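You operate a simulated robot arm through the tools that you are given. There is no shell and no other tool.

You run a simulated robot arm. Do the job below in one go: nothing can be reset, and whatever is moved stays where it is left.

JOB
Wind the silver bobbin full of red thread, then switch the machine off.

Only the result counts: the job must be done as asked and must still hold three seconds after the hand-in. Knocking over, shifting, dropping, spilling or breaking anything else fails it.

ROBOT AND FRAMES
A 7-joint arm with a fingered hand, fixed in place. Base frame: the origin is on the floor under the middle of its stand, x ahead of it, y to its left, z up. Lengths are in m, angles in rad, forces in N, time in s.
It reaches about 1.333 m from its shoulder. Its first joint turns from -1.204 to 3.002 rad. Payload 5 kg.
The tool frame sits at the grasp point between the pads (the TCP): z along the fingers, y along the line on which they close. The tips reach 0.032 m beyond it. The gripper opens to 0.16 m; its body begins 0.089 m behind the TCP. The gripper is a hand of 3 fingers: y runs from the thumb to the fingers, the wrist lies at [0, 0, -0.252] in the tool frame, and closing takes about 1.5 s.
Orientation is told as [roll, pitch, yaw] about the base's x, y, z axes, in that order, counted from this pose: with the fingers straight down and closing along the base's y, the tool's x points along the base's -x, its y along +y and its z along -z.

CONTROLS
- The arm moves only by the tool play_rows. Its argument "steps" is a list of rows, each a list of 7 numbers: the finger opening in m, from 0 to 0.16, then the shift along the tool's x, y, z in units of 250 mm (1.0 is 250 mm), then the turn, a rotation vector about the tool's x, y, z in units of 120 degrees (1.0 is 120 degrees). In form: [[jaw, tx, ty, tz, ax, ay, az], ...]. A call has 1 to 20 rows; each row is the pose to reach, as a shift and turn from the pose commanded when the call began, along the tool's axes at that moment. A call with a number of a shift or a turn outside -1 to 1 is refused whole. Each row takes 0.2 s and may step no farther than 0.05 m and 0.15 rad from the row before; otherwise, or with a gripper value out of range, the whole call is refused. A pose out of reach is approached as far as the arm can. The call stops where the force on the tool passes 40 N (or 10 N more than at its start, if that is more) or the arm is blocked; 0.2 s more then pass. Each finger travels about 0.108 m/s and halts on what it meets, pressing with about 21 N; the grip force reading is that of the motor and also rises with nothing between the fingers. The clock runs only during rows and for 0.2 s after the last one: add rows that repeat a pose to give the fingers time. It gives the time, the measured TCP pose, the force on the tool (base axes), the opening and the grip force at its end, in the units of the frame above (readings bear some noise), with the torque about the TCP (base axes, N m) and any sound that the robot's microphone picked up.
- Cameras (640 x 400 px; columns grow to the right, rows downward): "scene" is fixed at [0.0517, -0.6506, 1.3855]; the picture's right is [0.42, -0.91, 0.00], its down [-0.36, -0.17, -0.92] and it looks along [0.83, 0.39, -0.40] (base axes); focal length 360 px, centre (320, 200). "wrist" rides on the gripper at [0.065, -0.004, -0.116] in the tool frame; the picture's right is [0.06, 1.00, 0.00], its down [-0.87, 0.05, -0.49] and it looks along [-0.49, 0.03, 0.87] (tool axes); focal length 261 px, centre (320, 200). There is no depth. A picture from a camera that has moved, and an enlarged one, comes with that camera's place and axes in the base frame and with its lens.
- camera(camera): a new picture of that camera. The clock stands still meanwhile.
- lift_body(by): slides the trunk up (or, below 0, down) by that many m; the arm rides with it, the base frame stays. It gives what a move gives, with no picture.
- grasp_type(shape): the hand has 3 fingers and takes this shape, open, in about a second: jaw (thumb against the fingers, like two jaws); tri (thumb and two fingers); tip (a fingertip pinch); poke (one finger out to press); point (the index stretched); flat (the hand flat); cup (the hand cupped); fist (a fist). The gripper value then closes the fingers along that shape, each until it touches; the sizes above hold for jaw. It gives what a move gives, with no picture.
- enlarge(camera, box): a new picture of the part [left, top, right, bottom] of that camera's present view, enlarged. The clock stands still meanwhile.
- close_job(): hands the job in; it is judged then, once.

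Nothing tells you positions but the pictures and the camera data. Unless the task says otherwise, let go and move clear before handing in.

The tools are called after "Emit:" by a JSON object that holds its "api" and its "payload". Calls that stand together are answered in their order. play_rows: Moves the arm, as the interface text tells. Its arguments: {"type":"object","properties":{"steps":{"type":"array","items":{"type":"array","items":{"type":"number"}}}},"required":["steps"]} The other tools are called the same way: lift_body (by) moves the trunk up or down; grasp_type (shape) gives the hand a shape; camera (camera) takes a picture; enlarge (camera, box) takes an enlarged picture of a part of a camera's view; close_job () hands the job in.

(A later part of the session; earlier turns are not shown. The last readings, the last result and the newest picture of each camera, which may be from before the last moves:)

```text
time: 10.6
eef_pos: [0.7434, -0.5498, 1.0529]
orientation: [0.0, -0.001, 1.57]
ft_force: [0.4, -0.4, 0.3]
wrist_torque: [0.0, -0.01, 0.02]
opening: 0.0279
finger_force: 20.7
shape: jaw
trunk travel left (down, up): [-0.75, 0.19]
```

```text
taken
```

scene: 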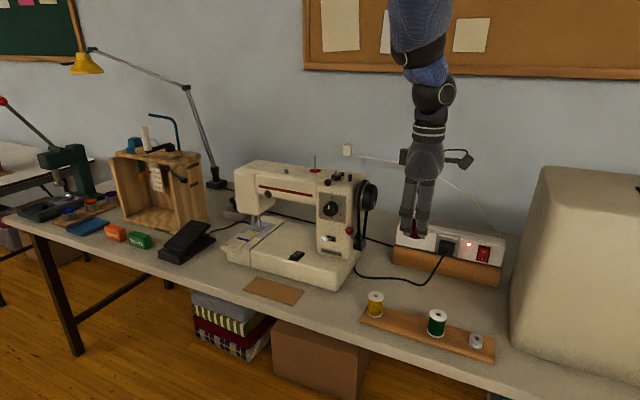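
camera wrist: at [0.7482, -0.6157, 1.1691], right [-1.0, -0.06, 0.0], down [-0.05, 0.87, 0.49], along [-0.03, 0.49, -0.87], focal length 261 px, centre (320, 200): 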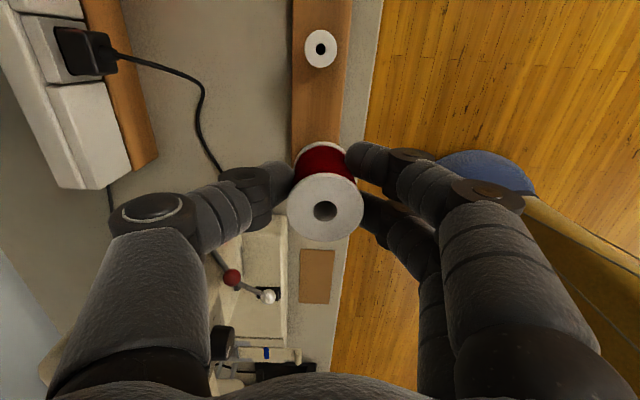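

The red spool is held upright with its hole about 1–2 mm from the grasp centre. Next I carry it high over to beside the spool pin and look again with the wrist camera to align precisely.

Emit:
{"api": "play_rows", "payload": {"steps": [[0.02, 0, 0, -0.12, 0, 0, 0], [0.02, 0, 0, -0.24, 0, 0, 0], [0.02, 0, 0, -0.36, 0, 0, 0], [0.02, 0, 0, -0.48, 0, 0, 0], [0.02, -0.1, -0.05, -0.48, 0, 0, 0], [0.02, -0.2, -0.1, -0.48, 0, 0, 0], [0.02, -0.3, -0.15, -0.48, 0, 0, 0], [0.02, -0.4, -0.2, -0.48, 0, 0, 0], [0.02, -0.5, -0.25, -0.48, 0, 0, 0], [0.02, -0.6, -0.3, -0.48, 0, 0, 0], [0.02, -0.7, -0.35, -0.48, 0, 0, 0], [0.02, -0.8, -0.4, -0.48, 0, 0, 0]]}}

Emit:
{"api": "play_rows", "payload": {"steps": [[0.02, -0.1, -0.05, 0, 0, 0, 0], [0.02, -0.2, -0.1, 0, 0, 0, 0], [0.02, -0.3, -0.15, 0, 0, 0, 0], [0.02, -0.4, -0.2, 0, 0, 0, 0], [0.02, -0.5, -0.25, 0, 0, 0, 0], [0.02, -0.6, -0.31, 0, 0, 0, 0], [0.02, -0.7, -0.36, 0, 0, 0, 0], [0.02, -0.76, -0.388, 0, 0, 0, 0], [0.02, -0.76, -0.388, 0, 0, 0, 0]]}}

Emit:
{"api": "camera", "payload": {"camera": "wrist"}}

Emit:
{"api": "camera", "payload": {"camera": "scene"}}

```text
time: 13.2
eef_pos: [0.8417, -0.349, 1.1738]
orientation: [0.0, -0.001, 1.569]
ft_force: [0.4, 0.4, -0.5]
wrist_torque: [-0.03, 0.0, 0.04]
opening: 0.028
finger_force: 20.9
shape: jaw
trunk travel left (down, up): [-0.75, 0.19]
```

```text
time: 15.2
eef_pos: [0.862, -0.2475, 1.1766]
orientation: [-0.006, -0.004, 1.572]
ft_force: [0.7, -0.7, 0.1]
wrist_torque: [-0.01, -0.02, 0.0]
opening: 0.0278
finger_force: 20.5
shape: jaw
out of reach, approached as far as the arm can: row 4, 5, 6, 7, 8, 9
trunk travel left (down, up): [-0.75, 0.19]
```

```text
taken
camera wrist: at [0.8673, -0.3132, 1.2925], right [-1.0, -0.06, 0.0], down [-0.06, 0.87, 0.5], along [-0.03, 0.49, -0.87], focal length 261 px, centre (320, 200)
```

wrist: 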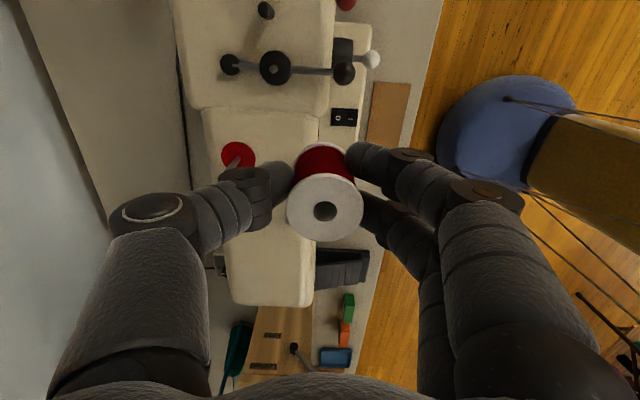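

```text
taken
```

scene: 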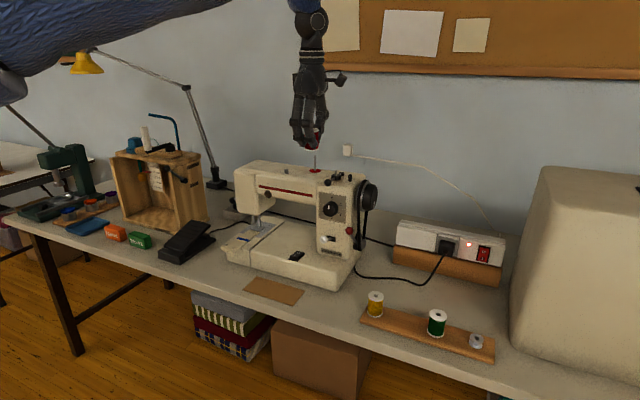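

The arm ran out of reach at (0.862, -0.248) at this height. I'll raise the trunk, which lifts the hand away from the machine, and try again.

Emit:
{"api": "lift_body", "payload": {"by": 0.12}}

Emit:
{"api": "camera", "payload": {"camera": "scene"}}

```text
time: 16.7
eef_pos: [0.8624, -0.2474, 1.297]
orientation: [-0.003, -0.004, 1.571]
ft_force: [0.0, -1.1, -0.6]
wrist_torque: [-0.01, -0.03, 0.03]
opening: 0.0277
finger_force: 21.1
shape: jaw
trunk travel left (down, up): [-0.87, 0.07]
```

```text
taken
```

scene: 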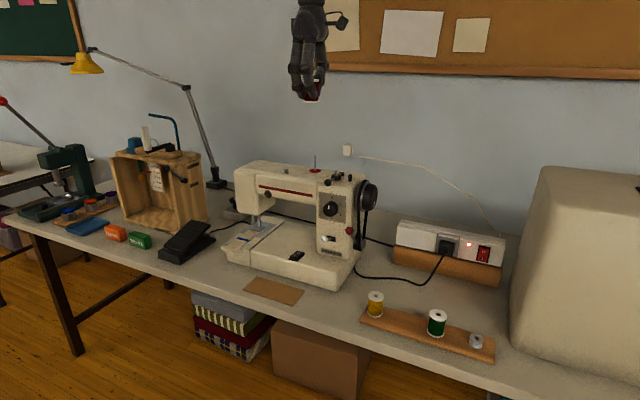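

The trunk rose 0.12 m. I'll issue a null move to see what pose the controller is now holding to.

Emit:
{"api": "play_rows", "payload": {"steps": [[0.02, 0, 0, 0, 0, 0, 0], [0.02, 0, 0, 0, 0, 0, 0]]}}

```text
time: 17.3
eef_pos: [0.8636, -0.2468, 1.2975]
orientation: [-0.002, -0.003, 1.571]
ft_force: [-0.1, 0.4, 0.0]
wrist_torque: [0.02, 0.02, -0.01]
opening: 0.0276
finger_force: 20.9
shape: jaw
trunk travel left (down, up): [-0.87, 0.07]
```

The commanded pose equals the measured one. I'll try moving again toward the pin while coming down.

Emit:
{"api": "play_rows", "payload": {"steps": [[0.02, -0.058, -0.051, 0.08, 0, 0, 0], [0.02, -0.116, -0.102, 0.16, 0, 0, 0], [0.02, -0.174, -0.153, 0.24, 0, 0, 0], [0.02, -0.232, -0.204, 0.32, 0, 0, 0], [0.02, -0.29, -0.255, 0.4, 0, 0, 0], [0.02, -0.347, -0.3056, 0.48, 0, 0, 0], [0.02, -0.347, -0.3056, 0.48, 0, 0, 0]]}}

Emit:
{"api": "camera", "payload": {"camera": "wrist"}}

Emit:
{"api": "camera", "payload": {"camera": "scene"}}

```text
time: 18.9
eef_pos: [0.8494, -0.2419, 1.2199]
orientation: [-0.007, -0.006, 1.571]
ft_force: [-0.3, -1.3, -0.5]
wrist_torque: [0.0, 0.0, 0.0]
opening: 0.0278
finger_force: 21.0
shape: jaw
out of reach, approached as far as the arm can: row 1, 2, 3, 4, 5, 6, 7
trunk travel left (down, up): [-0.87, 0.07]
```

```text
taken
camera wrist: at [0.8543, -0.308, 1.3358], right [-1.0, -0.06, -0.01], down [-0.06, 0.87, 0.5], along [-0.02, 0.5, -0.87], focal length 261 px, centre (320, 200)
```

wrist: 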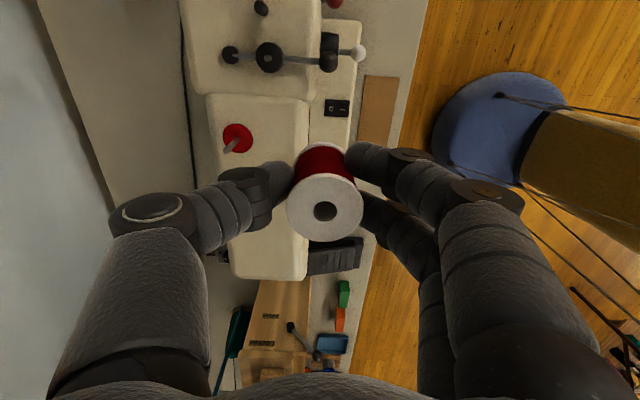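

```text
taken
```

scene: 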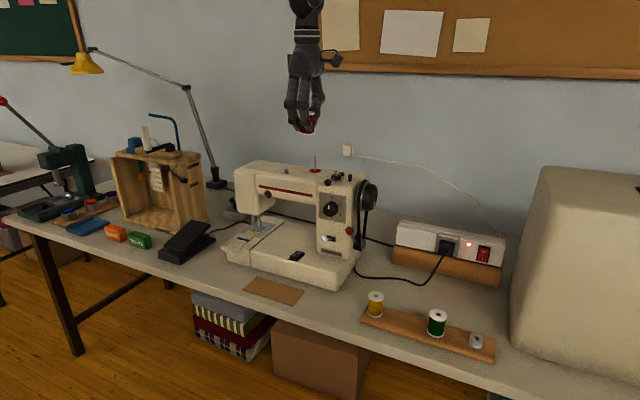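

Raising didn't help, so the limit comes from the hand's yaw at this spot rather than distance. I'll turn the hand back toward yaw 0, holding the spool, where the arm reached easily at the start.

Emit:
{"api": "play_rows", "payload": {"steps": [[0.02, 0, 0, 0, 0, 0, 0.0625], [0.02, 0, 0, 0, 0, 0, 0.125], [0.02, 0, 0, 0, 0, 0, 0.1875], [0.02, 0, 0, 0, 0, 0, 0.25], [0.02, 0, 0, 0, 0, 0, 0.3125], [0.02, 0, 0, 0, 0, 0, 0.375], [0.02, 0, 0, 0, 0, 0, 0.4375], [0.02, 0, 0, 0, 0, 0, 0.5], [0.02, 0, 0, 0, 0, 0, 0.5625], [0.02, 0, 0, 0, 0, 0, 0.625], [0.02, 0, 0, 0, 0, 0, 0.6875], [0.02, 0, 0, 0, 0, 0, 0.75], [0.02, 0, 0, 0, 0, 0, 0.75]]}}

```text
time: 21.7
eef_pos: [0.8478, -0.2424, 1.2195]
orientation: [0.002, -0.008, -0.001]
ft_force: [0.3, -0.5, 0.7]
wrist_torque: [0.0, -0.01, -0.02]
opening: 0.0278
finger_force: 21.1
shape: jaw
trunk travel left (down, up): [-0.87, 0.07]
```

Now at yaw 0. I'll move to just short of the pin and look.

Emit:
{"api": "play_rows", "payload": {"steps": [[0.02, -0.074, 0.05, 0.06, 0, 0, 0], [0.02, -0.148, 0.1, 0.12, 0, 0, 0], [0.02, -0.148, 0.1, 0.12, 0, 0, 0]]}}

Emit:
{"api": "camera", "payload": {"camera": "wrist"}}

Emit:
{"api": "enlarge", "payload": {"camera": "wrist", "box": [240, 120, 400, 320]}}

```text
time: 22.5
eef_pos: [0.8497, -0.2471, 1.2077]
orientation: [0.007, -0.008, 0.0]
ft_force: [0.2, 0.8, -0.4]
wrist_torque: [-0.02, 0.0, -0.02]
opening: 0.0276
finger_force: 20.3
shape: jaw
out of reach, approached as far as the arm can: row 1, 2, 3
trunk travel left (down, up): [-0.87, 0.07]
```

```text
taken
camera wrist: at [0.7845, -0.2509, 1.3217], right [-0.06, 1.0, 0.01], down [0.87, 0.05, 0.5], along [0.5, 0.04, -0.87], focal length 261 px, centre (320, 200)
```

wrist: 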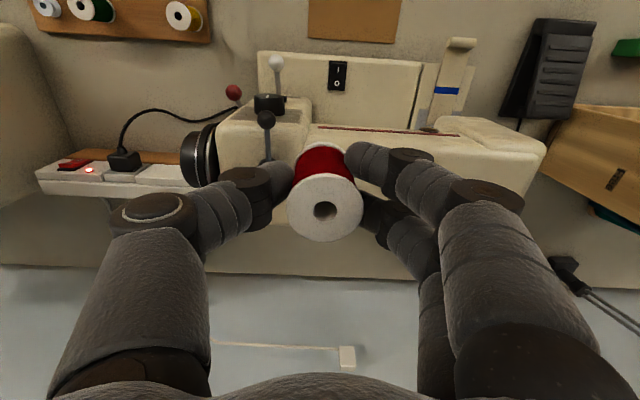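

```text
2.00 times, centred on (320, 220) of wrist
camera zoom: at [0.7845, -0.2509, 1.3217], right [-0.06, 1.0, 0.01], down [0.87, 0.05, 0.5], along [0.5, 0.04, -0.87], focal length 521 px, centre (320, 160)
```

zoom: 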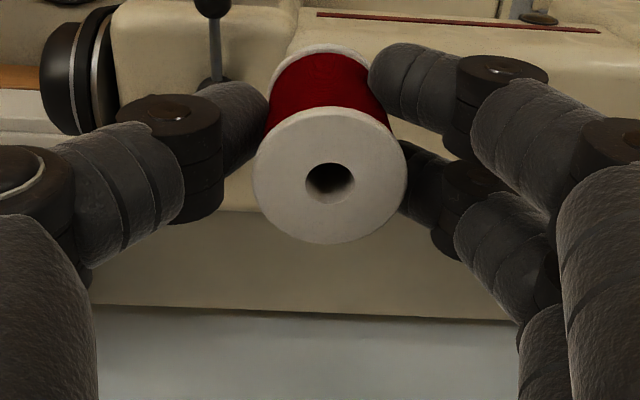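

The limit is the same at yaw 0, so it is about wrist position. I'll probe which direction is free by moving toward larger x and more negative y at the same height.

Emit:
{"api": "play_rows", "payload": {"steps": [[0.02, -0.05, -0.103, 0, 0, 0, 0], [0.02, -0.1, -0.206, 0, 0, 0, 0], [0.02, -0.15, -0.309, 0, 0, 0, 0], [0.02, -0.2, -0.412, 0, 0, 0, 0], [0.02, -0.2, -0.412, 0, 0, 0, 0]]}}

Emit:
{"api": "camera", "payload": {"camera": "scene"}}

```text
time: 23.7
eef_pos: [0.9001, -0.3477, 1.2081]
orientation: [0.002, -0.004, 0.0]
ft_force: [-1.2, 0.0, -0.1]
wrist_torque: [-0.01, 0.02, 0.0]
opening: 0.0278
finger_force: 21.3
shape: jaw
trunk travel left (down, up): [-0.87, 0.07]
```

```text
taken
```

scene: 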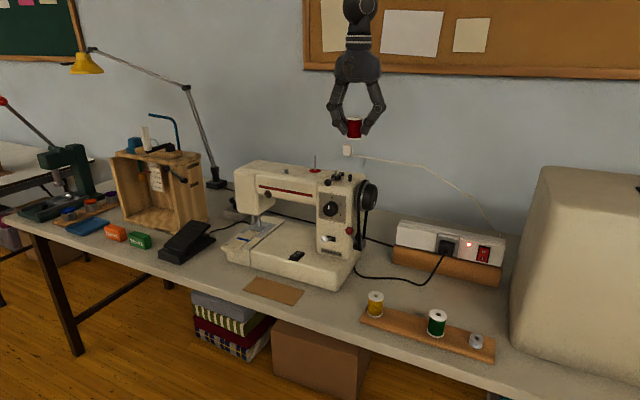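

That direction is free, and all the blocked points lie at the same azimuth of about -16°, which suggests an angular limit of the current arm posture. I'll test at a shorter radius whether the arm can go further left.

Emit:
{"api": "play_rows", "payload": {"steps": [[0.02, 0.12, 0.05, 0, 0, 0, 0], [0.02, 0.24, 0.1, 0, 0, 0, 0], [0.02, 0.36, 0.15, 0, 0, 0, 0], [0.02, 0.48, 0.2, 0, 0, 0, 0], [0.02, 0.6, 0.26, 0, 0, 0, 0], [0.02, 0.72, 0.32, 0, 0, 0, 0], [0.02, 0.8, 0.4, 0, 0, 0, 0]]}}

Emit:
{"api": "play_rows", "payload": {"steps": [[0.02, 0, 0.12, 0, 0, 0, 0], [0.02, 0, 0.24, 0, 0, 0, 0], [0.02, 0, 0.36, 0, 0, 0, 0], [0.02, 0, 0.48, 0, 0, 0, 0], [0.02, 0, 0.6, 0, 0, 0, 0]]}}

Emit:
{"api": "camera", "payload": {"camera": "scene"}}

```text
time: 25.3
eef_pos: [0.6998, -0.246, 1.2099]
orientation: [0.004, -0.006, -0.002]
ft_force: [0.5, 1.1, -1.2]
wrist_torque: [0.02, 0.05, -0.03]
opening: 0.0275
finger_force: 21.9
shape: jaw
trunk travel left (down, up): [-0.87, 0.07]
```

```text
time: 26.5
eef_pos: [0.6917, -0.128, 1.2142]
orientation: [0.006, -0.007, -0.002]
ft_force: [0.1, -0.3, -0.7]
wrist_torque: [0.03, -0.01, 0.02]
opening: 0.0279
finger_force: 20.5
shape: jaw
out of reach, approached as far as the arm can: row 4, 5
trunk travel left (down, up): [-0.87, 0.07]
```

```text
taken
```

scene: 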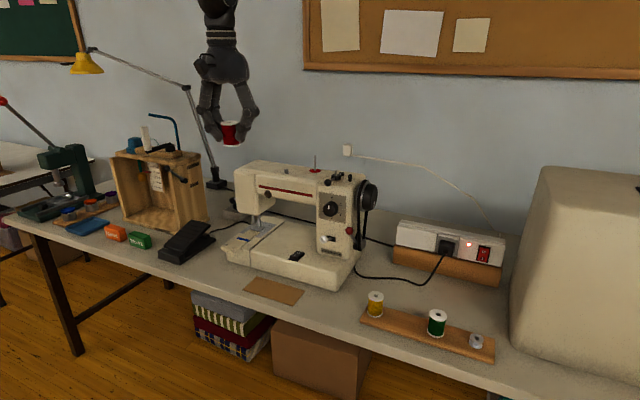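

The arm is also stopped here at (0.692, -0.128), so the current posture has a limit running diagonally. I'll lower the trunk back and look at the arm's posture in the scene view.

Emit:
{"api": "lift_body", "payload": {"by": -0.12}}

Emit:
{"api": "camera", "payload": {"camera": "scene"}}

```text
time: 28.0
eef_pos: [0.6917, -0.1281, 1.0943]
orientation: [0.008, -0.006, 0.0]
ft_force: [1.4, -0.4, -0.7]
wrist_torque: [-0.01, -0.01, -0.01]
opening: 0.0277
finger_force: 20.9
shape: jaw
trunk travel left (down, up): [-0.75, 0.19]
```

```text
taken
```

scene: 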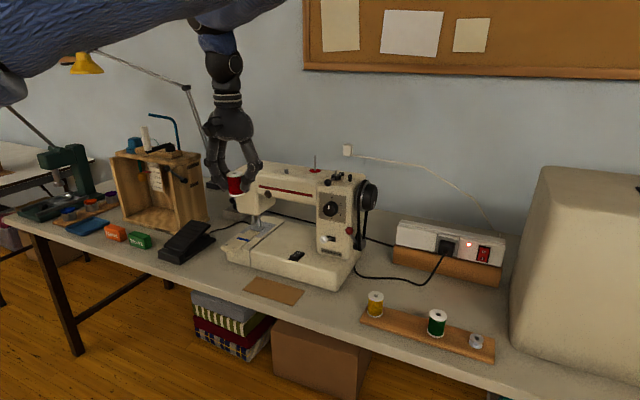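

I can't tell the arm's posture from here, so I'll move to free space on the right and turn the wrist camera back toward the robot to see how the arm is folded.

Emit:
{"api": "play_rows", "payload": {"steps": [[0.02, -0.02, -0.1, -0.12, 0, 0, 0], [0.02, -0.04, -0.24, -0.24, 0, 0, 0], [0.02, -0.06, -0.38, -0.36, 0, 0, 0], [0.02, -0.08, -0.52, -0.48, 0, 0, 0], [0.02, -0.1, -0.66, -0.52, 0, 0, 0], [0.02, -0.12, -0.8, -0.52, 0, 0, 0]]}}

Emit:
{"api": "play_rows", "payload": {"steps": [[0.02, -0.01, -0.034, 0, 0, 0, -0.068], [0.02, -0.02, -0.068, 0, 0, 0, -0.137], [0.02, -0.03, -0.102, 0, 0, 0, -0.205], [0.02, -0.04, -0.137, 0, 0, 0, -0.274], [0.02, -0.05, -0.171, 0, 0, 0, -0.342], [0.02, -0.06, -0.205, 0, 0, 0, -0.411], [0.02, -0.07, -0.24, 0, 0, 0, -0.479], [0.02, -0.08, -0.274, 0, 0, 0, -0.547], [0.02, -0.09, -0.309, 0, 0, 0, -0.616], [0.02, -0.1, -0.343, 0, 0, 0, -0.684], [0.02, -0.11, -0.377, 0, 0, 0, -0.753], [0.02, -0.12, -0.411, 0, 0, 0, -0.821], [0.02, -0.12, -0.446, 0, 0, 0, -0.89], [0.02, -0.12, -0.48, 0, 0, 0, -0.958]]}}

Emit:
{"api": "camera", "payload": {"camera": "wrist"}}

Emit:
{"api": "camera", "payload": {"camera": "scene"}}

```text
time: 29.4
eef_pos: [0.7215, -0.3295, 1.222]
orientation: [0.007, -0.006, -0.001]
ft_force: [-0.5, -0.4, -0.4]
wrist_torque: [0.0, -0.02, 0.01]
opening: 0.0275
finger_force: 21.3
shape: jaw
trunk travel left (down, up): [-0.75, 0.19]
```

```text
time: 32.4
eef_pos: [0.7512, -0.4484, 1.2217]
orientation: [-0.009, -0.005, 2.008]
ft_force: [0.3, 0.2, -1.1]
wrist_torque: [0.01, -0.01, -0.02]
opening: 0.0273
finger_force: 21.0
shape: jaw
trunk travel left (down, up): [-0.75, 0.19]
```

```text
taken
camera wrist: at [0.783, -0.5077, 1.3374], right [-0.88, -0.48, -0.01], down [-0.42, 0.76, 0.5], along [-0.23, 0.44, -0.87], focal length 261 px, centre (320, 200)
```

wrist: 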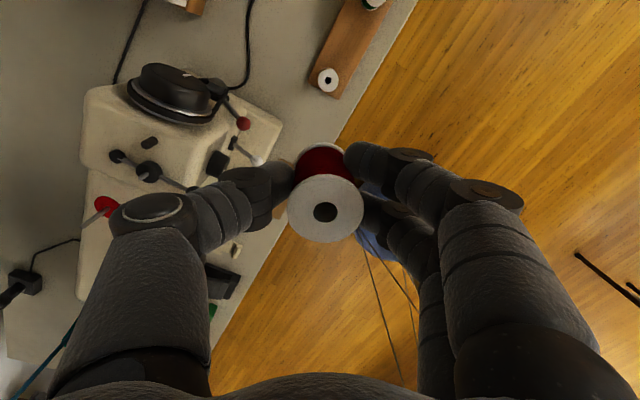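

```text
taken
```

scene: 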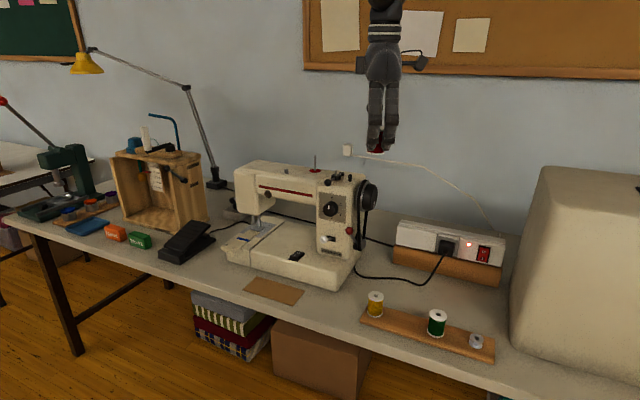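

The stand (blue base with tan column) is visible behind. I'll tilt the camera up toward the robot to see how the arm is folded.

Emit:
{"api": "play_rows", "payload": {"steps": [[0.02, 0, 0, 0, -0.0125, -0.0465, -0.0342], [0.02, 0, 0, 0, -0.0249, -0.093, -0.0685], [0.02, 0, 0, 0, -0.0374, -0.1395, -0.1027], [0.02, 0, 0, 0, -0.0498, -0.186, -0.1369], [0.02, 0, 0, 0, -0.0623, -0.2325, -0.1711], [0.02, 0, 0, 0, -0.0747, -0.279, -0.2054], [0.02, 0, 0, 0, -0.0872, -0.3255, -0.2396]]}}

Emit:
{"api": "camera", "payload": {"camera": "wrist"}}

Emit:
{"api": "camera", "payload": {"camera": "scene"}}

```text
time: 34.0
eef_pos: [0.7098, -0.4327, 1.1988]
orientation: [-0.032, -0.679, 2.538]
ft_force: [-0.4, -0.7, -0.7]
wrist_torque: [0.01, -0.02, -0.01]
opening: 0.0274
finger_force: 20.6
shape: jaw
out of reach, approached as far as the arm can: row 6, 7
trunk travel left (down, up): [-0.75, 0.19]
```

```text
taken
camera wrist: at [0.8127, -0.5038, 1.2485], right [-0.54, -0.84, -0.06], down [-0.34, 0.15, 0.93], along [-0.77, 0.53, -0.37], focal length 261 px, centre (320, 200)
```

wrist: 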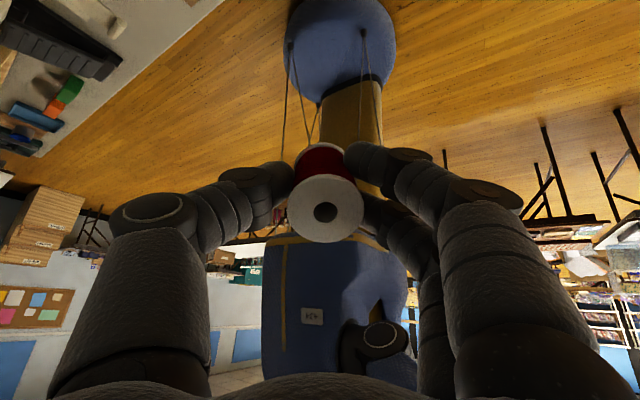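

```text
taken
```

scene: 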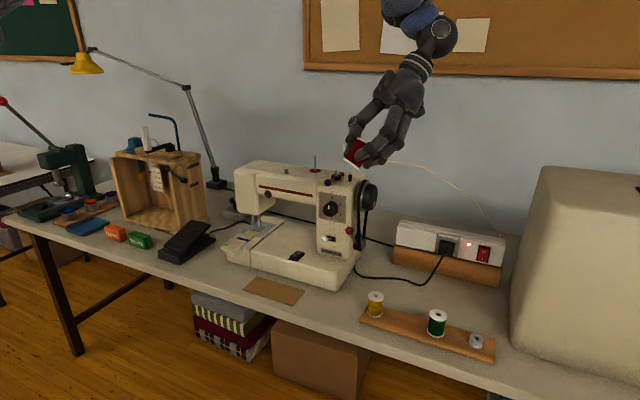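

Now it's clear: the robot is a torso with a right-side shoulder (about y≈-0.2), so a straight-down hand can't reach far to the left; tilting the fingers forward-left should bring the wrist back into range. I'll first return the hand upright, then test a tilted pose high above the spool pin.

Emit:
{"api": "play_rows", "payload": {"steps": [[0.02, 0, 0, 0, 0, 0.065, 0], [0.02, 0, 0, 0, 0, 0.13, 0], [0.02, 0, 0, 0, 0, 0.195, 0], [0.02, 0, 0, 0, 0, 0.26, 0], [0.02, 0, 0, 0, 0, 0.324, 0]]}}

Emit:
{"api": "play_rows", "payload": {"steps": [[0.02, 0.018, -0.026, -0.017, 0, 0, 0.064], [0.02, 0.037, -0.052, -0.033, 0, 0, 0.128], [0.02, 0.055, -0.078, -0.05, 0, 0, 0.1925], [0.02, 0.074, -0.104, -0.067, 0, 0, 0.257], [0.02, 0.092, -0.13, -0.083, 0, 0, 0.321], [0.02, 0.111, -0.157, -0.1, 0, 0, 0.385], [0.02, 0.129, -0.183, -0.117, 0, 0, 0.449], [0.02, 0.148, -0.209, -0.133, 0, 0, 0.513], [0.02, 0.166, -0.235, -0.15, 0, 0, 0.5775], [0.02, 0.185, -0.261, -0.167, 0, 0, 0.642], [0.02, 0.203, -0.287, -0.183, 0, 0, 0.706], [0.02, 0.2215, -0.313, -0.2, 0, 0, 0.77]]}}

```text
time: 35.2
eef_pos: [0.7099, -0.4336, 1.198]
orientation: [-0.008, -0.013, 2.528]
ft_force: [-0.6, 0.3, 0.2]
wrist_torque: [0.01, -0.01, -0.01]
opening: 0.0271
finger_force: 21.3
shape: jaw
trunk travel left (down, up): [-0.75, 0.19]
```

```text
time: 37.8
eef_pos: [0.8022, -0.4038, 1.2484]
orientation: [0.018, -0.009, 0.915]
ft_force: [-0.3, -0.2, -0.3]
wrist_torque: [0.01, 0.01, 0.01]
opening: 0.027
finger_force: 20.6
shape: jaw
trunk travel left (down, up): [-0.75, 0.19]
```

Now tilt 25° forward-left and try to reach above the pin at a safe height.

Emit:
{"api": "play_rows", "payload": {"steps": [[0.02, 0, 0, 0, 0, -0.0694, 0], [0.02, -0.05, 0, 0, 0, -0.1389, 0], [0.02, -0.15, 0.003, 0, 0, -0.2083, 0], [0.02, -0.28, 0.006, 0, 0, -0.2083, 0], [0.02, -0.41, 0.009, 0, 0, -0.2083, 0], [0.02, -0.54, 0.012, 0, 0, -0.2083, 0], [0.02, -0.67, 0.015, 0, 0, -0.2083, 0], [0.02, -0.8, 0.017, 0, 0, -0.2083, 0], [0.02, -0.929, 0.019, 0, 0, -0.2083, 0]]}}

Emit:
{"api": "camera", "payload": {"camera": "wrist"}}

Emit:
{"api": "camera", "payload": {"camera": "scene"}}

```text
time: 39.8
eef_pos: [0.9395, -0.2144, 1.2496]
orientation: [0.022, -0.445, 0.906]
ft_force: [0.1, 0.2, -1.1]
wrist_torque: [0.0, 0.04, 0.04]
opening: 0.0268
finger_force: 21.4
shape: jaw
trunk travel left (down, up): [-0.75, 0.19]
```

```text
taken
camera wrist: at [0.8789, -0.305, 1.3258], right [-0.83, 0.56, -0.01], down [0.32, 0.48, 0.82], along [0.46, 0.67, -0.57], focal length 261 px, centre (320, 200)
```

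wrist: 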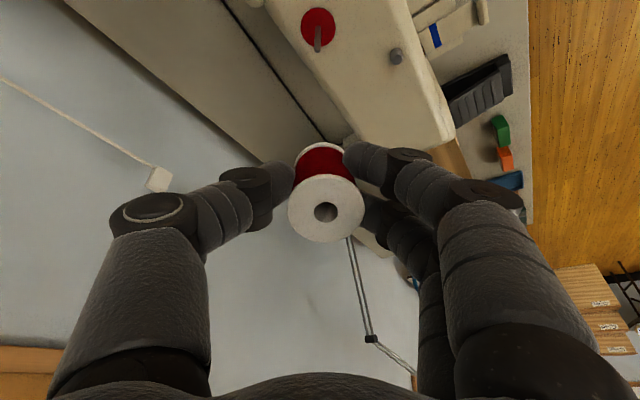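

```text
taken
```

scene: 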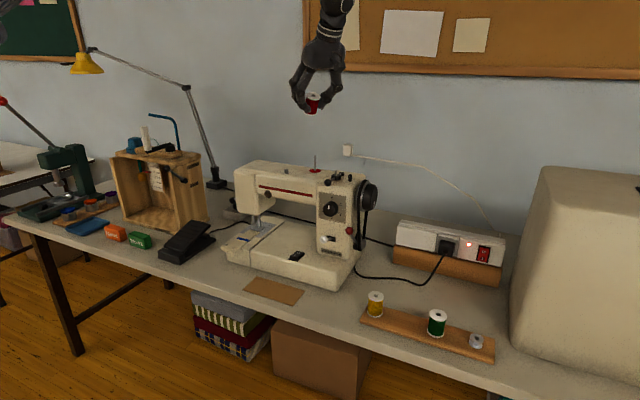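

Reached with the 25° tilt. I'll test how far the tilt can be reduced here, in case an upright hand is possible from this posture.

Emit:
{"api": "play_rows", "payload": {"steps": [[0.02, 0, 0, 0, 0, 0.04, 0], [0.02, 0, 0, 0, 0, 0.08, 0], [0.02, 0, 0, 0, 0, 0.12, 0], [0.02, 0, 0, 0, 0, 0.16, 0], [0.02, 0, 0, 0, 0, 0.21, 0]]}}

```text
time: 41.0
eef_pos: [0.8726, -0.2608, 1.2261]
orientation: [0.01, -0.038, 0.918]
ft_force: [0.6, 0.1, -0.8]
wrist_torque: [0.0, 0.02, 0.01]
opening: 0.0273
finger_force: 20.5
shape: jaw
out of reach, approached as far as the arm can: row 3, 4, 5
trunk travel left (down, up): [-0.75, 0.19]
```

A tilt of at least ~16° is needed at the pin, so I'll set the spool down on a free patch of table near (0.75, -0.385) and regrasp it with the hand tilted 25°. First move there and lower.

Emit:
{"api": "play_rows", "payload": {"steps": [[0.02, 0.138, 0.0175, 0, 0, 0.018, 0], [0.02, 0.276, 0.035, 0, 0, 0.018, 0], [0.02, 0.414, 0.0526, 0, 0, 0.018, 0], [0.02, 0.552, 0.07, 0, 0, 0.018, 0], [0.02, 0.692, 0.0877, 0, 0, 0.018, 0], [0.02, 0.692, 0.0877, 0.15, 0, 0.018, 0], [0.02, 0.692, 0.0877, 0.3, 0, 0.018, 0], [0.02, 0.692, 0.0877, 0.45, 0, 0.018, 0], [0.02, 0.692, 0.0877, 0.6, 0, 0.018, 0], [0.02, 0.692, 0.0877, 0.75, 0, 0.018, 0], [0.02, 0.692, 0.0877, 0.904, 0, 0.018, 0]]}}

Emit:
{"api": "camera", "payload": {"camera": "wrist"}}

Emit:
{"api": "camera", "payload": {"camera": "scene"}}

```text
time: 43.4
eef_pos: [0.7497, -0.3791, 1.0003]
orientation: [0.019, 0.034, 0.916]
ft_force: [2.0, 0.0, -0.3]
wrist_torque: [0.0, 0.04, 0.01]
opening: 0.0272
finger_force: 21.1
shape: jaw
trunk travel left (down, up): [-0.75, 0.19]
```

```text
taken
camera wrist: at [0.7183, -0.4328, 1.1185], right [-0.83, 0.56, 0.02], down [0.5, 0.73, 0.46], along [0.24, 0.4, -0.89], focal length 261 px, centre (320, 200)
```

wrist: 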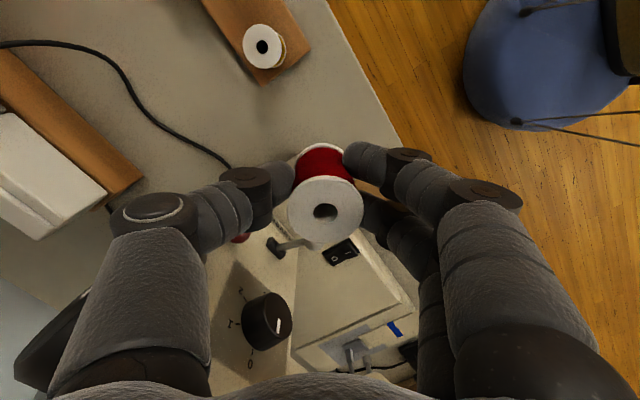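

```text
taken
```

scene: 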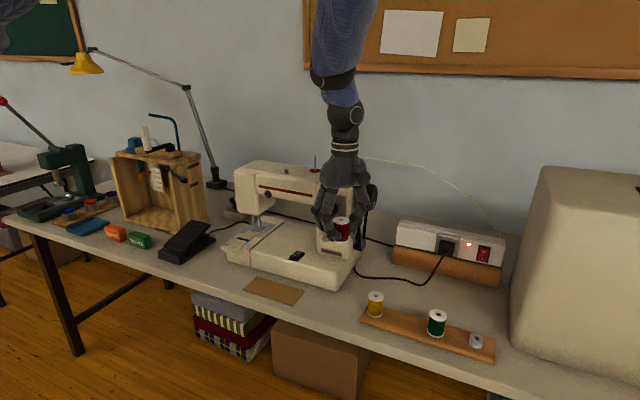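

The spool is over the free table patch. I'll straighten the small tilt and lower until the spool is just above the table.

Emit:
{"api": "play_rows", "payload": {"steps": [[0.02, 0.007, -0.004, 0.16, 0.0055, -0.009, 0], [0.02, 0.014, -0.008, 0.32, 0.0055, -0.009, 0], [0.02, 0.021, -0.012, 0.46, 0.0055, -0.009, 0], [0.02, 0.028, -0.016, 0.58, 0.0055, -0.009, 0], [0.02, 0.0325, -0.0197, 0.68, 0.0055, -0.009, 0], [0.02, 0.0325, -0.0197, 0.74, 0.0055, -0.009, 0], [0.02, 0.0325, -0.0197, 0.76, 0.0055, -0.009, 0]]}}

Emit:
{"api": "enlarge", "payload": {"camera": "scene", "box": [310, 240, 410, 320]}}

Emit:
{"api": "camera", "payload": {"camera": "wrist"}}

```text
time: 45.0
eef_pos: [0.7332, -0.3965, 0.8259]
orientation: [0.005, 0.013, 0.915]
ft_force: [0.0, -0.2, -0.3]
wrist_torque: [0.01, 0.0, 0.0]
opening: 0.0271
finger_force: 21.1
shape: jaw
out of reach, approached as far as the arm can: row 6, 7
trunk travel left (down, up): [-0.75, 0.19]
```

```text
5.00 times, centred on (360, 280) of scene
camera zoom: at [0.0517, -0.6506, 1.3855], right [0.42, -0.91, 0.0], down [-0.36, -0.17, -0.92], along [0.83, 0.39, -0.4], focal length 1801 px, centre (120, -200)
```

zoom: 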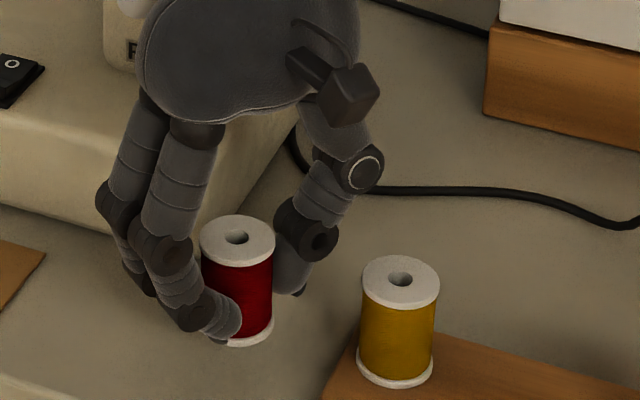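

```text
taken
camera wrist: at [0.6991, -0.4512, 0.9427], right [-0.83, 0.56, 0.01], down [0.49, 0.73, 0.48], along [0.26, 0.4, -0.88], focal length 261 px, centre (320, 200)
```

wrist: 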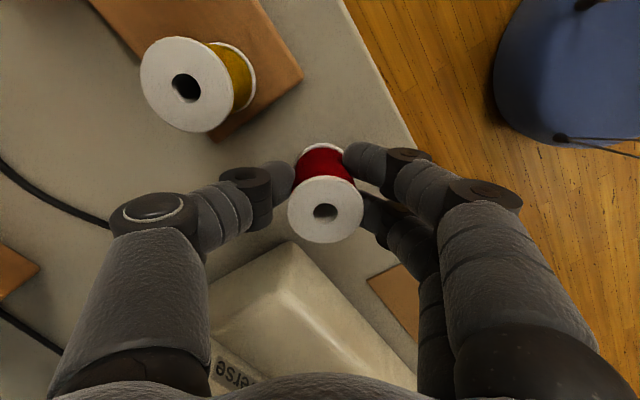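

The arm bottoms out ~2 cm above the table here, but the trunk can lower the hand straight down. I'll lower it with the trunk.

Emit:
{"api": "lift_body", "payload": {"by": -0.018}}

Emit:
{"api": "enlarge", "payload": {"camera": "scene", "box": [325, 270, 385, 315]}}

```text
time: 45.6
eef_pos: [0.7328, -0.3979, 0.8084]
orientation: [0.005, 0.012, 0.917]
ft_force: [0.3, -0.1, 0.8]
wrist_torque: [-0.01, 0.0, 0.01]
opening: 0.0271
finger_force: 21.0
shape: jaw
trunk travel left (down, up): [-0.732, 0.208]
```

```text
8.89 times, centred on (355, 292) of scene
camera zoom: at [0.0517, -0.6506, 1.3855], right [0.42, -0.91, 0.0], down [-0.36, -0.17, -0.92], along [0.83, 0.39, -0.4], focal length 3202 px, centre (9, -622)
```

zoom: 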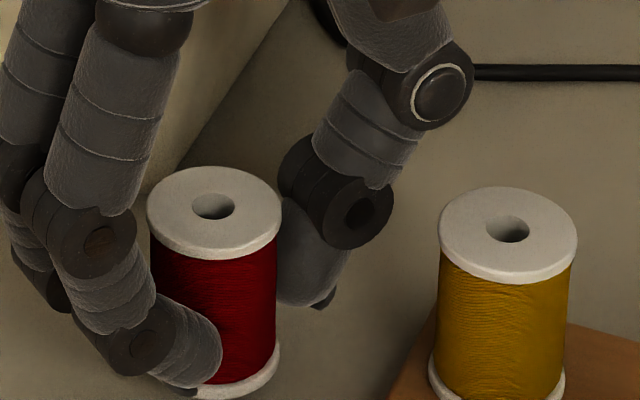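

Still slightly above the table; I'll step the trunk down a few mm at a time watching the force.

Emit:
{"api": "lift_body", "payload": {"by": -0.004}}

Emit:
{"api": "lift_body", "payload": {"by": -0.002}}

Emit:
{"api": "enlarge", "payload": {"camera": "scene", "box": [325, 280, 385, 325]}}

```text
time: 46.2
eef_pos: [0.7322, -0.3971, 0.8044]
orientation: [0.007, 0.013, 0.914]
ft_force: [0.0, 0.5, -0.4]
wrist_torque: [-0.02, 0.01, -0.01]
opening: 0.0271
finger_force: 20.8
shape: jaw
trunk travel left (down, up): [-0.728, 0.212]
```

```text
time: 46.7
eef_pos: [0.733, -0.3971, 0.8024]
orientation: [0.007, 0.012, 0.916]
ft_force: [-0.4, -1.7, 4.4]
wrist_torque: [0.08, 0.07, 0.0]
opening: 0.0273
finger_force: 20.9
shape: jaw
trunk travel left (down, up): [-0.726, 0.214]
```

```text
8.89 times, centred on (355, 302) of scene
camera zoom: at [0.0517, -0.6506, 1.3855], right [0.42, -0.91, 0.0], down [-0.36, -0.17, -0.92], along [0.83, 0.39, -0.4], focal length 3202 px, centre (9, -711)
```

zoom: 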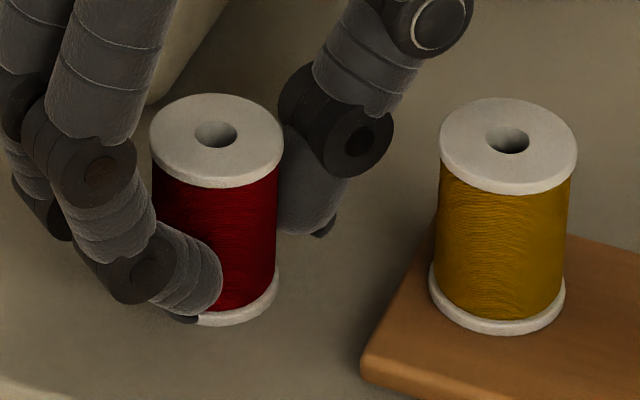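

Contact with the table (4.4 N up). I'll release the spool by opening modestly and then rise with the trunk.

Emit:
{"api": "play_rows", "payload": {"steps": [[0.035, 0, 0, 0, 0, 0, 0], [0.045, 0, 0, 0, 0, 0, 0], [0.055, 0, 0, 0, 0, 0, 0], [0.065, 0, 0, 0, 0, 0, 0], [0.075, 0, 0, 0, 0, 0, 0], [0.075, 0, 0, 0, 0, 0, 0]]}}

Emit:
{"api": "enlarge", "payload": {"camera": "scene", "box": [310, 250, 410, 320]}}

```text
time: 48.1
eef_pos: [0.732, -0.3978, 0.8019]
orientation: [0.007, 0.013, 0.915]
ft_force: [0.3, 0.2, -0.5]
wrist_torque: [-0.01, -0.03, -0.01]
opening: 0.0743
finger_force: 0.1
shape: jaw
trunk travel left (down, up): [-0.726, 0.214]
```

```text
5.71 times, centred on (360, 285) of scene
camera zoom: at [0.0517, -0.6506, 1.3855], right [0.42, -0.91, 0.0], down [-0.36, -0.17, -0.92], along [0.83, 0.39, -0.4], focal length 2059 px, centre (91, -286)
```

zoom: 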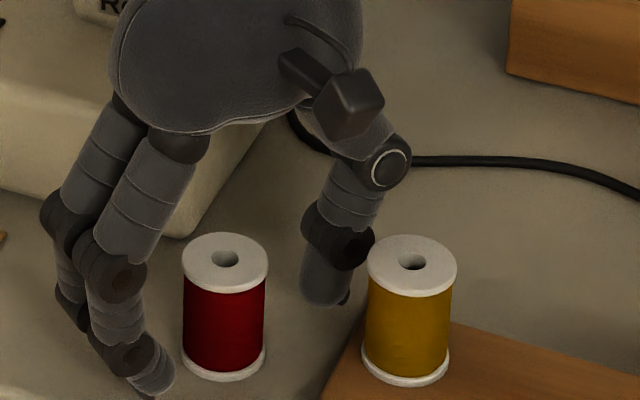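

The spool stands free. I'll raise the trunk 0.12 m, then tilt the hand 25° and view the spool.

Emit:
{"api": "lift_body", "payload": {"by": 0.12}}

Emit:
{"api": "play_rows", "payload": {"steps": [[0.08, 0, 0, 0, 0, -0.055, 0], [0.08, 0, 0, 0, 0, -0.11, 0], [0.08, 0, 0, 0, 0, -0.165, 0], [0.08, 0, 0, 0, 0, -0.214, 0]]}}

Emit:
{"api": "camera", "payload": {"camera": "wrist"}}

Emit:
{"api": "camera", "payload": {"camera": "scene"}}

```text
time: 49.6
eef_pos: [0.7332, -0.3964, 0.9224]
orientation: [0.009, 0.012, 0.916]
ft_force: [0.2, -0.1, -0.8]
wrist_torque: [0.01, -0.02, -0.02]
opening: 0.0742
finger_force: 0.1
shape: jaw
trunk travel left (down, up): [-0.846, 0.094]
```

```text
time: 50.6
eef_pos: [0.7318, -0.3976, 0.9216]
orientation: [0.009, -0.439, 0.914]
ft_force: [-0.5, -0.1, 0.1]
wrist_torque: [0.05, 0.01, 0.0]
opening: 0.0795
finger_force: 0.1
shape: jaw
trunk travel left (down, up): [-0.846, 0.094]
```

```text
taken
camera wrist: at [0.6716, -0.4867, 0.9996], right [-0.83, 0.56, -0.02], down [0.31, 0.49, 0.81], along [0.47, 0.67, -0.58], focal length 261 px, centre (320, 200)
```

wrist: 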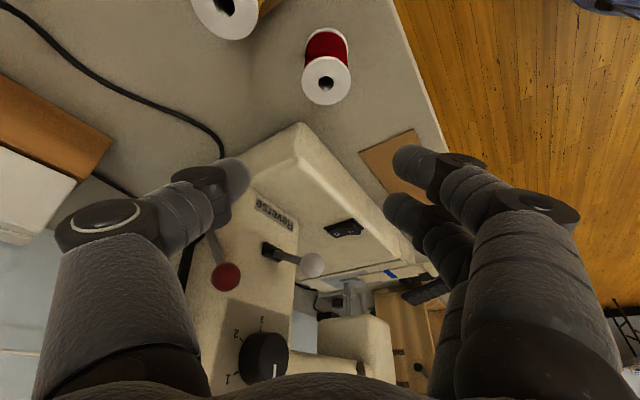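

```text
taken
```

scene: 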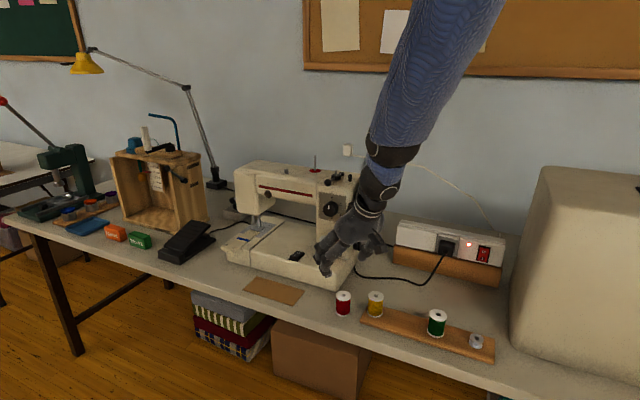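

The spool stands at about (0.736, -0.3925). I'll centre the tilted hand over it and lower with the trunk.

Emit:
{"api": "play_rows", "payload": {"steps": [[0.07, -0.024, -0.001, 0.0112, 0, 0, 0], [0.07, -0.024, -0.001, 0.0112, 0, 0, 0]]}}

Emit:
{"api": "lift_body", "payload": {"by": -0.07}}

Emit:
{"api": "camera", "payload": {"camera": "wrist"}}

Emit:
{"api": "enlarge", "payload": {"camera": "scene", "box": [300, 230, 420, 320]}}

```text
time: 51.2
eef_pos: [0.7367, -0.3919, 0.9224]
orientation: [0.009, -0.435, 0.913]
ft_force: [-0.1, 0.8, -1.0]
wrist_torque: [-0.03, 0.01, -0.04]
opening: 0.0706
finger_force: 0.1
shape: jaw
trunk travel left (down, up): [-0.846, 0.094]
```

```text
time: 52.3
eef_pos: [0.7362, -0.3908, 0.8531]
orientation: [0.01, -0.436, 0.913]
ft_force: [0.1, -0.1, 0.4]
wrist_torque: [0.02, 0.03, 0.0]
opening: 0.0707
finger_force: 0.0
shape: jaw
trunk travel left (down, up): [-0.776, 0.164]
```

```text
taken
camera wrist: at [0.6758, -0.4805, 0.9302], right [-0.83, 0.56, -0.02], down [0.31, 0.49, 0.81], along [0.47, 0.67, -0.58], focal length 261 px, centre (320, 200)
```

wrist: 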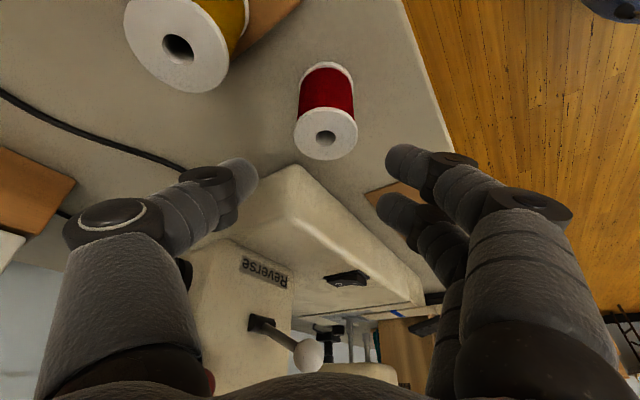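

```text
4.44 times, centred on (360, 275) of scene
camera zoom: at [0.0517, -0.6506, 1.3855], right [0.42, -0.91, 0.0], down [-0.36, -0.17, -0.92], along [0.83, 0.39, -0.4], focal length 1601 px, centre (142, -133)
```

zoom: 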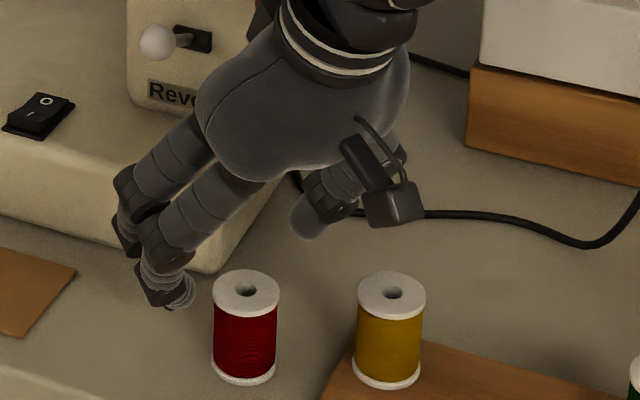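

Alignment is good. Lower the remaining ~4 cm with the trunk.

Emit:
{"api": "lift_body", "payload": {"by": -0.042}}

Emit:
{"api": "camera", "payload": {"camera": "wrist"}}

Emit:
{"api": "enlarge", "payload": {"camera": "scene", "box": [300, 240, 420, 330]}}

```text
time: 53.1
eef_pos: [0.7374, -0.3914, 0.8121]
orientation: [0.008, -0.436, 0.914]
ft_force: [-0.5, -1.1, 0.1]
wrist_torque: [-0.03, 0.01, 0.02]
opening: 0.0707
finger_force: 0.0
shape: jaw
trunk travel left (down, up): [-0.734, 0.206]
```

```text
taken
camera wrist: at [0.6758, -0.4806, 0.8882], right [-0.83, 0.56, -0.02], down [0.31, 0.49, 0.81], along [0.47, 0.67, -0.58], focal length 261 px, centre (320, 200)
```

wrist: 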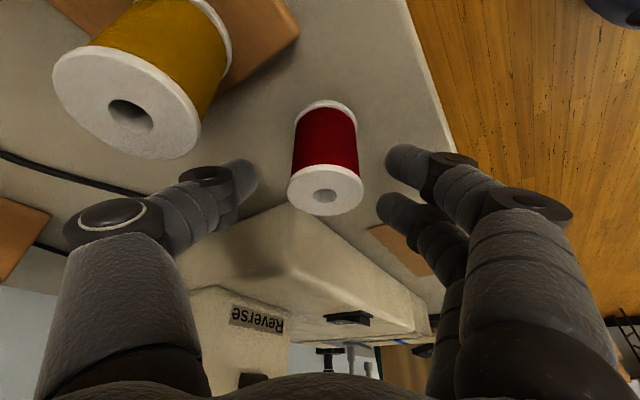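

```text
4.44 times, centred on (360, 285) of scene
camera zoom: at [0.0517, -0.6506, 1.3855], right [0.42, -0.91, 0.0], down [-0.36, -0.17, -0.92], along [0.83, 0.39, -0.4], focal length 1601 px, centre (142, -178)
```

zoom: 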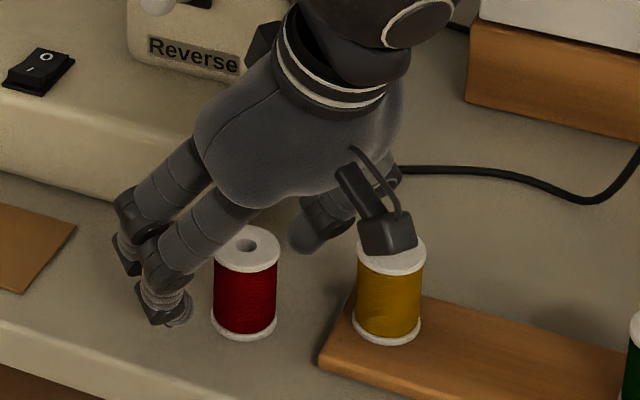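

The fingertips, not the TCP, make contact, so I'll shift the hand back ~12 mm so the tips straddle the spool axis, then close.

Emit:
{"api": "play_rows", "payload": {"steps": [[0.07, 0.0433, 0, -0.0204, 0, 0, 0], [0.07, 0.0433, 0, -0.0204, 0, 0, 0]]}}

Emit:
{"api": "camera", "payload": {"camera": "wrist"}}

```text
time: 53.7
eef_pos: [0.7299, -0.3999, 0.8105]
orientation: [0.01, -0.436, 0.915]
ft_force: [0.3, -0.2, -1.1]
wrist_torque: [-0.01, 0.02, -0.02]
opening: 0.0709
finger_force: 0.1
shape: jaw
trunk travel left (down, up): [-0.734, 0.206]
```

```text
taken
camera wrist: at [0.6693, -0.4901, 0.8881], right [-0.83, 0.56, -0.02], down [0.32, 0.49, 0.81], along [0.47, 0.67, -0.58], focal length 261 px, centre (320, 200)
```

wrist: 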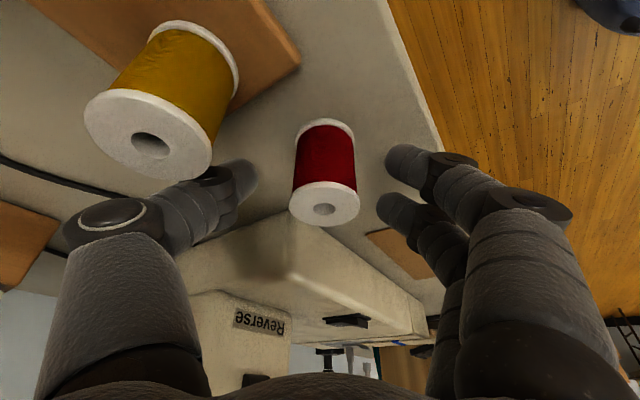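

Now the fingertips bracket the spool's mid-section. Closing.

Emit:
{"api": "play_rows", "payload": {"steps": [[0.06, 0, 0, 0, 0, 0, 0], [0.05, 0, 0, 0, 0, 0, 0], [0.04, 0, 0, 0, 0, 0, 0], [0.03, 0, 0, 0, 0, 0, 0], [0.02, 0, 0, 0, 0, 0, 0], [0.01, 0, 0, 0, 0, 0, 0], [0.01, 0, 0, 0, 0, 0, 0]]}}

Emit:
{"api": "camera", "payload": {"camera": "wrist"}}

Emit:
{"api": "enlarge", "payload": {"camera": "scene", "box": [300, 240, 420, 330]}}

```text
time: 55.3
eef_pos: [0.7309, -0.4015, 0.8116]
orientation: [0.009, -0.436, 0.913]
ft_force: [-0.5, 0.1, -0.5]
wrist_torque: [0.03, -0.01, 0.0]
opening: 0.0286
finger_force: 20.6
shape: jaw
trunk travel left (down, up): [-0.734, 0.206]
```

```text
taken
camera wrist: at [0.669, -0.4907, 0.8882], right [-0.83, 0.56, -0.02], down [0.32, 0.49, 0.81], along [0.47, 0.67, -0.58], focal length 261 px, centre (320, 200)
```

wrist: 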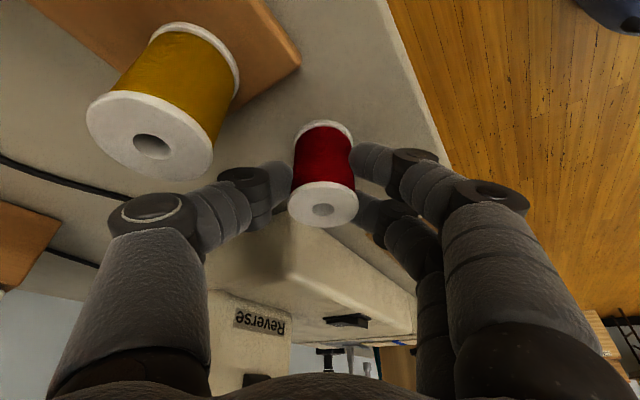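

```text
4.44 times, centred on (360, 285) of scene
camera zoom: at [0.0517, -0.6506, 1.3855], right [0.42, -0.91, 0.0], down [-0.36, -0.17, -0.92], along [0.83, 0.39, -0.4], focal length 1601 px, centre (142, -178)
```

zoom: 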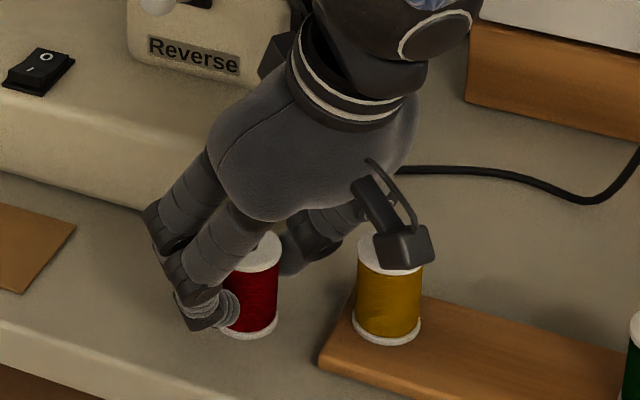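

Gripped. I'll lift a little with the trunk and check that the spool stays vertical.

Emit:
{"api": "lift_body", "payload": {"by": 0.06}}

Emit:
{"api": "camera", "payload": {"camera": "wrist"}}

Emit:
{"api": "enlarge", "payload": {"camera": "scene", "box": [300, 210, 420, 310]}}

```text
time: 56.3
eef_pos: [0.7304, -0.4011, 0.8713]
orientation: [0.01, -0.436, 0.914]
ft_force: [0.0, -0.2, 0.1]
wrist_torque: [0.02, -0.01, -0.02]
opening: 0.028
finger_force: 21.4
shape: jaw
trunk travel left (down, up): [-0.794, 0.146]
```

```text
taken
camera wrist: at [0.669, -0.4908, 0.9479], right [-0.83, 0.56, -0.02], down [0.32, 0.49, 0.81], along [0.47, 0.67, -0.58], focal length 261 px, centre (320, 200)
```

wrist: 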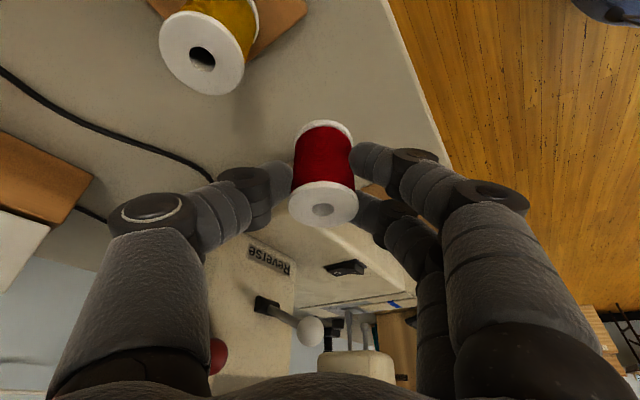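

```text
4.00 times, centred on (360, 260) of scene
camera zoom: at [0.0517, -0.6506, 1.3855], right [0.42, -0.91, 0.0], down [-0.36, -0.17, -0.92], along [0.83, 0.39, -0.4], focal length 1441 px, centre (160, -40)
```

zoom: 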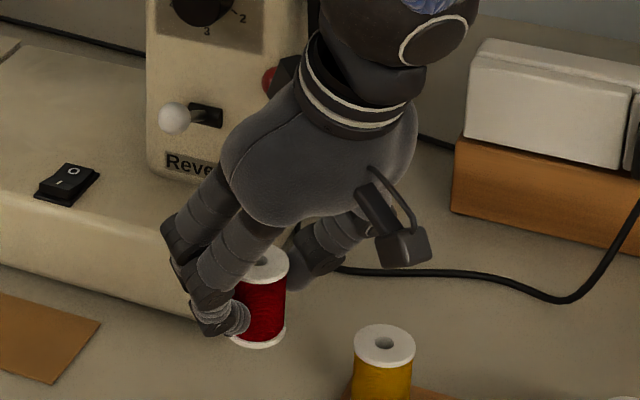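

The spool hangs upright in the tilted grip. Now I'll raise it and carry it over to above the pin.

Emit:
{"api": "play_rows", "payload": {"steps": [[0.01, -0.05, 0, -0.106, 0, 0, 0], [0.01, -0.12, 0, -0.255, 0, 0, 0], [0.01, -0.19, 0, -0.404, 0, 0, 0], [0.01, -0.26, 0, -0.553, 0, 0, 0], [0.01, -0.33, 0, -0.701, 0, 0, 0], [0.01, -0.39, 0, -0.829, 0, 0, 0], [0.01, -0.4258, 0, -0.905, 0, 0, 0]]}}

Emit:
{"api": "play_rows", "payload": {"steps": [[0.01, -0.06, 0, -0.127, 0, 0, 0], [0.01, -0.119, 0, -0.2534, 0, 0, 0], [0.01, -0.2375, -0.027, -0.1976, 0, 0, 0], [0.01, -0.356, -0.054, -0.1418, 0, 0, 0], [0.01, -0.4745, -0.081, -0.086, 0, 0, 0], [0.01, -0.593, -0.108, -0.0302, 0, 0, 0]]}}

Emit:
{"api": "camera", "payload": {"camera": "scene"}}

```text
time: 57.9
eef_pos: [0.733, -0.4022, 1.1226]
orientation: [0.01, -0.435, 0.913]
ft_force: [-0.1, 1.4, 0.1]
wrist_torque: [-0.04, 0.01, 0.01]
opening: 0.0283
finger_force: 21.3
shape: jaw
trunk travel left (down, up): [-0.794, 0.146]
```

```text
time: 59.3
eef_pos: [0.8364, -0.3134, 1.1883]
orientation: [0.009, -0.434, 0.914]
ft_force: [-0.3, 0.6, 0.6]
wrist_torque: [0.03, 0.04, -0.03]
opening: 0.0282
finger_force: 21.1
shape: jaw
trunk travel left (down, up): [-0.794, 0.146]
```

```text
taken
```

scene: 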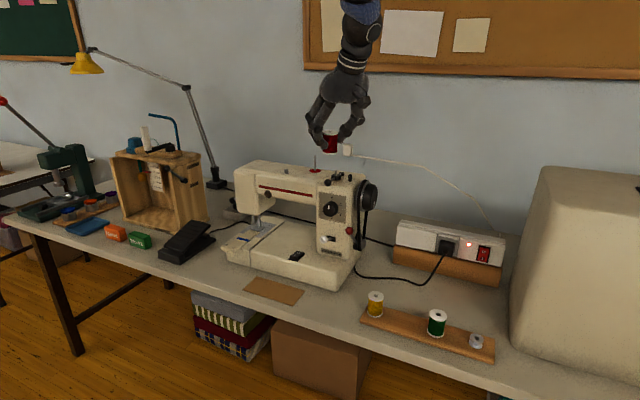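

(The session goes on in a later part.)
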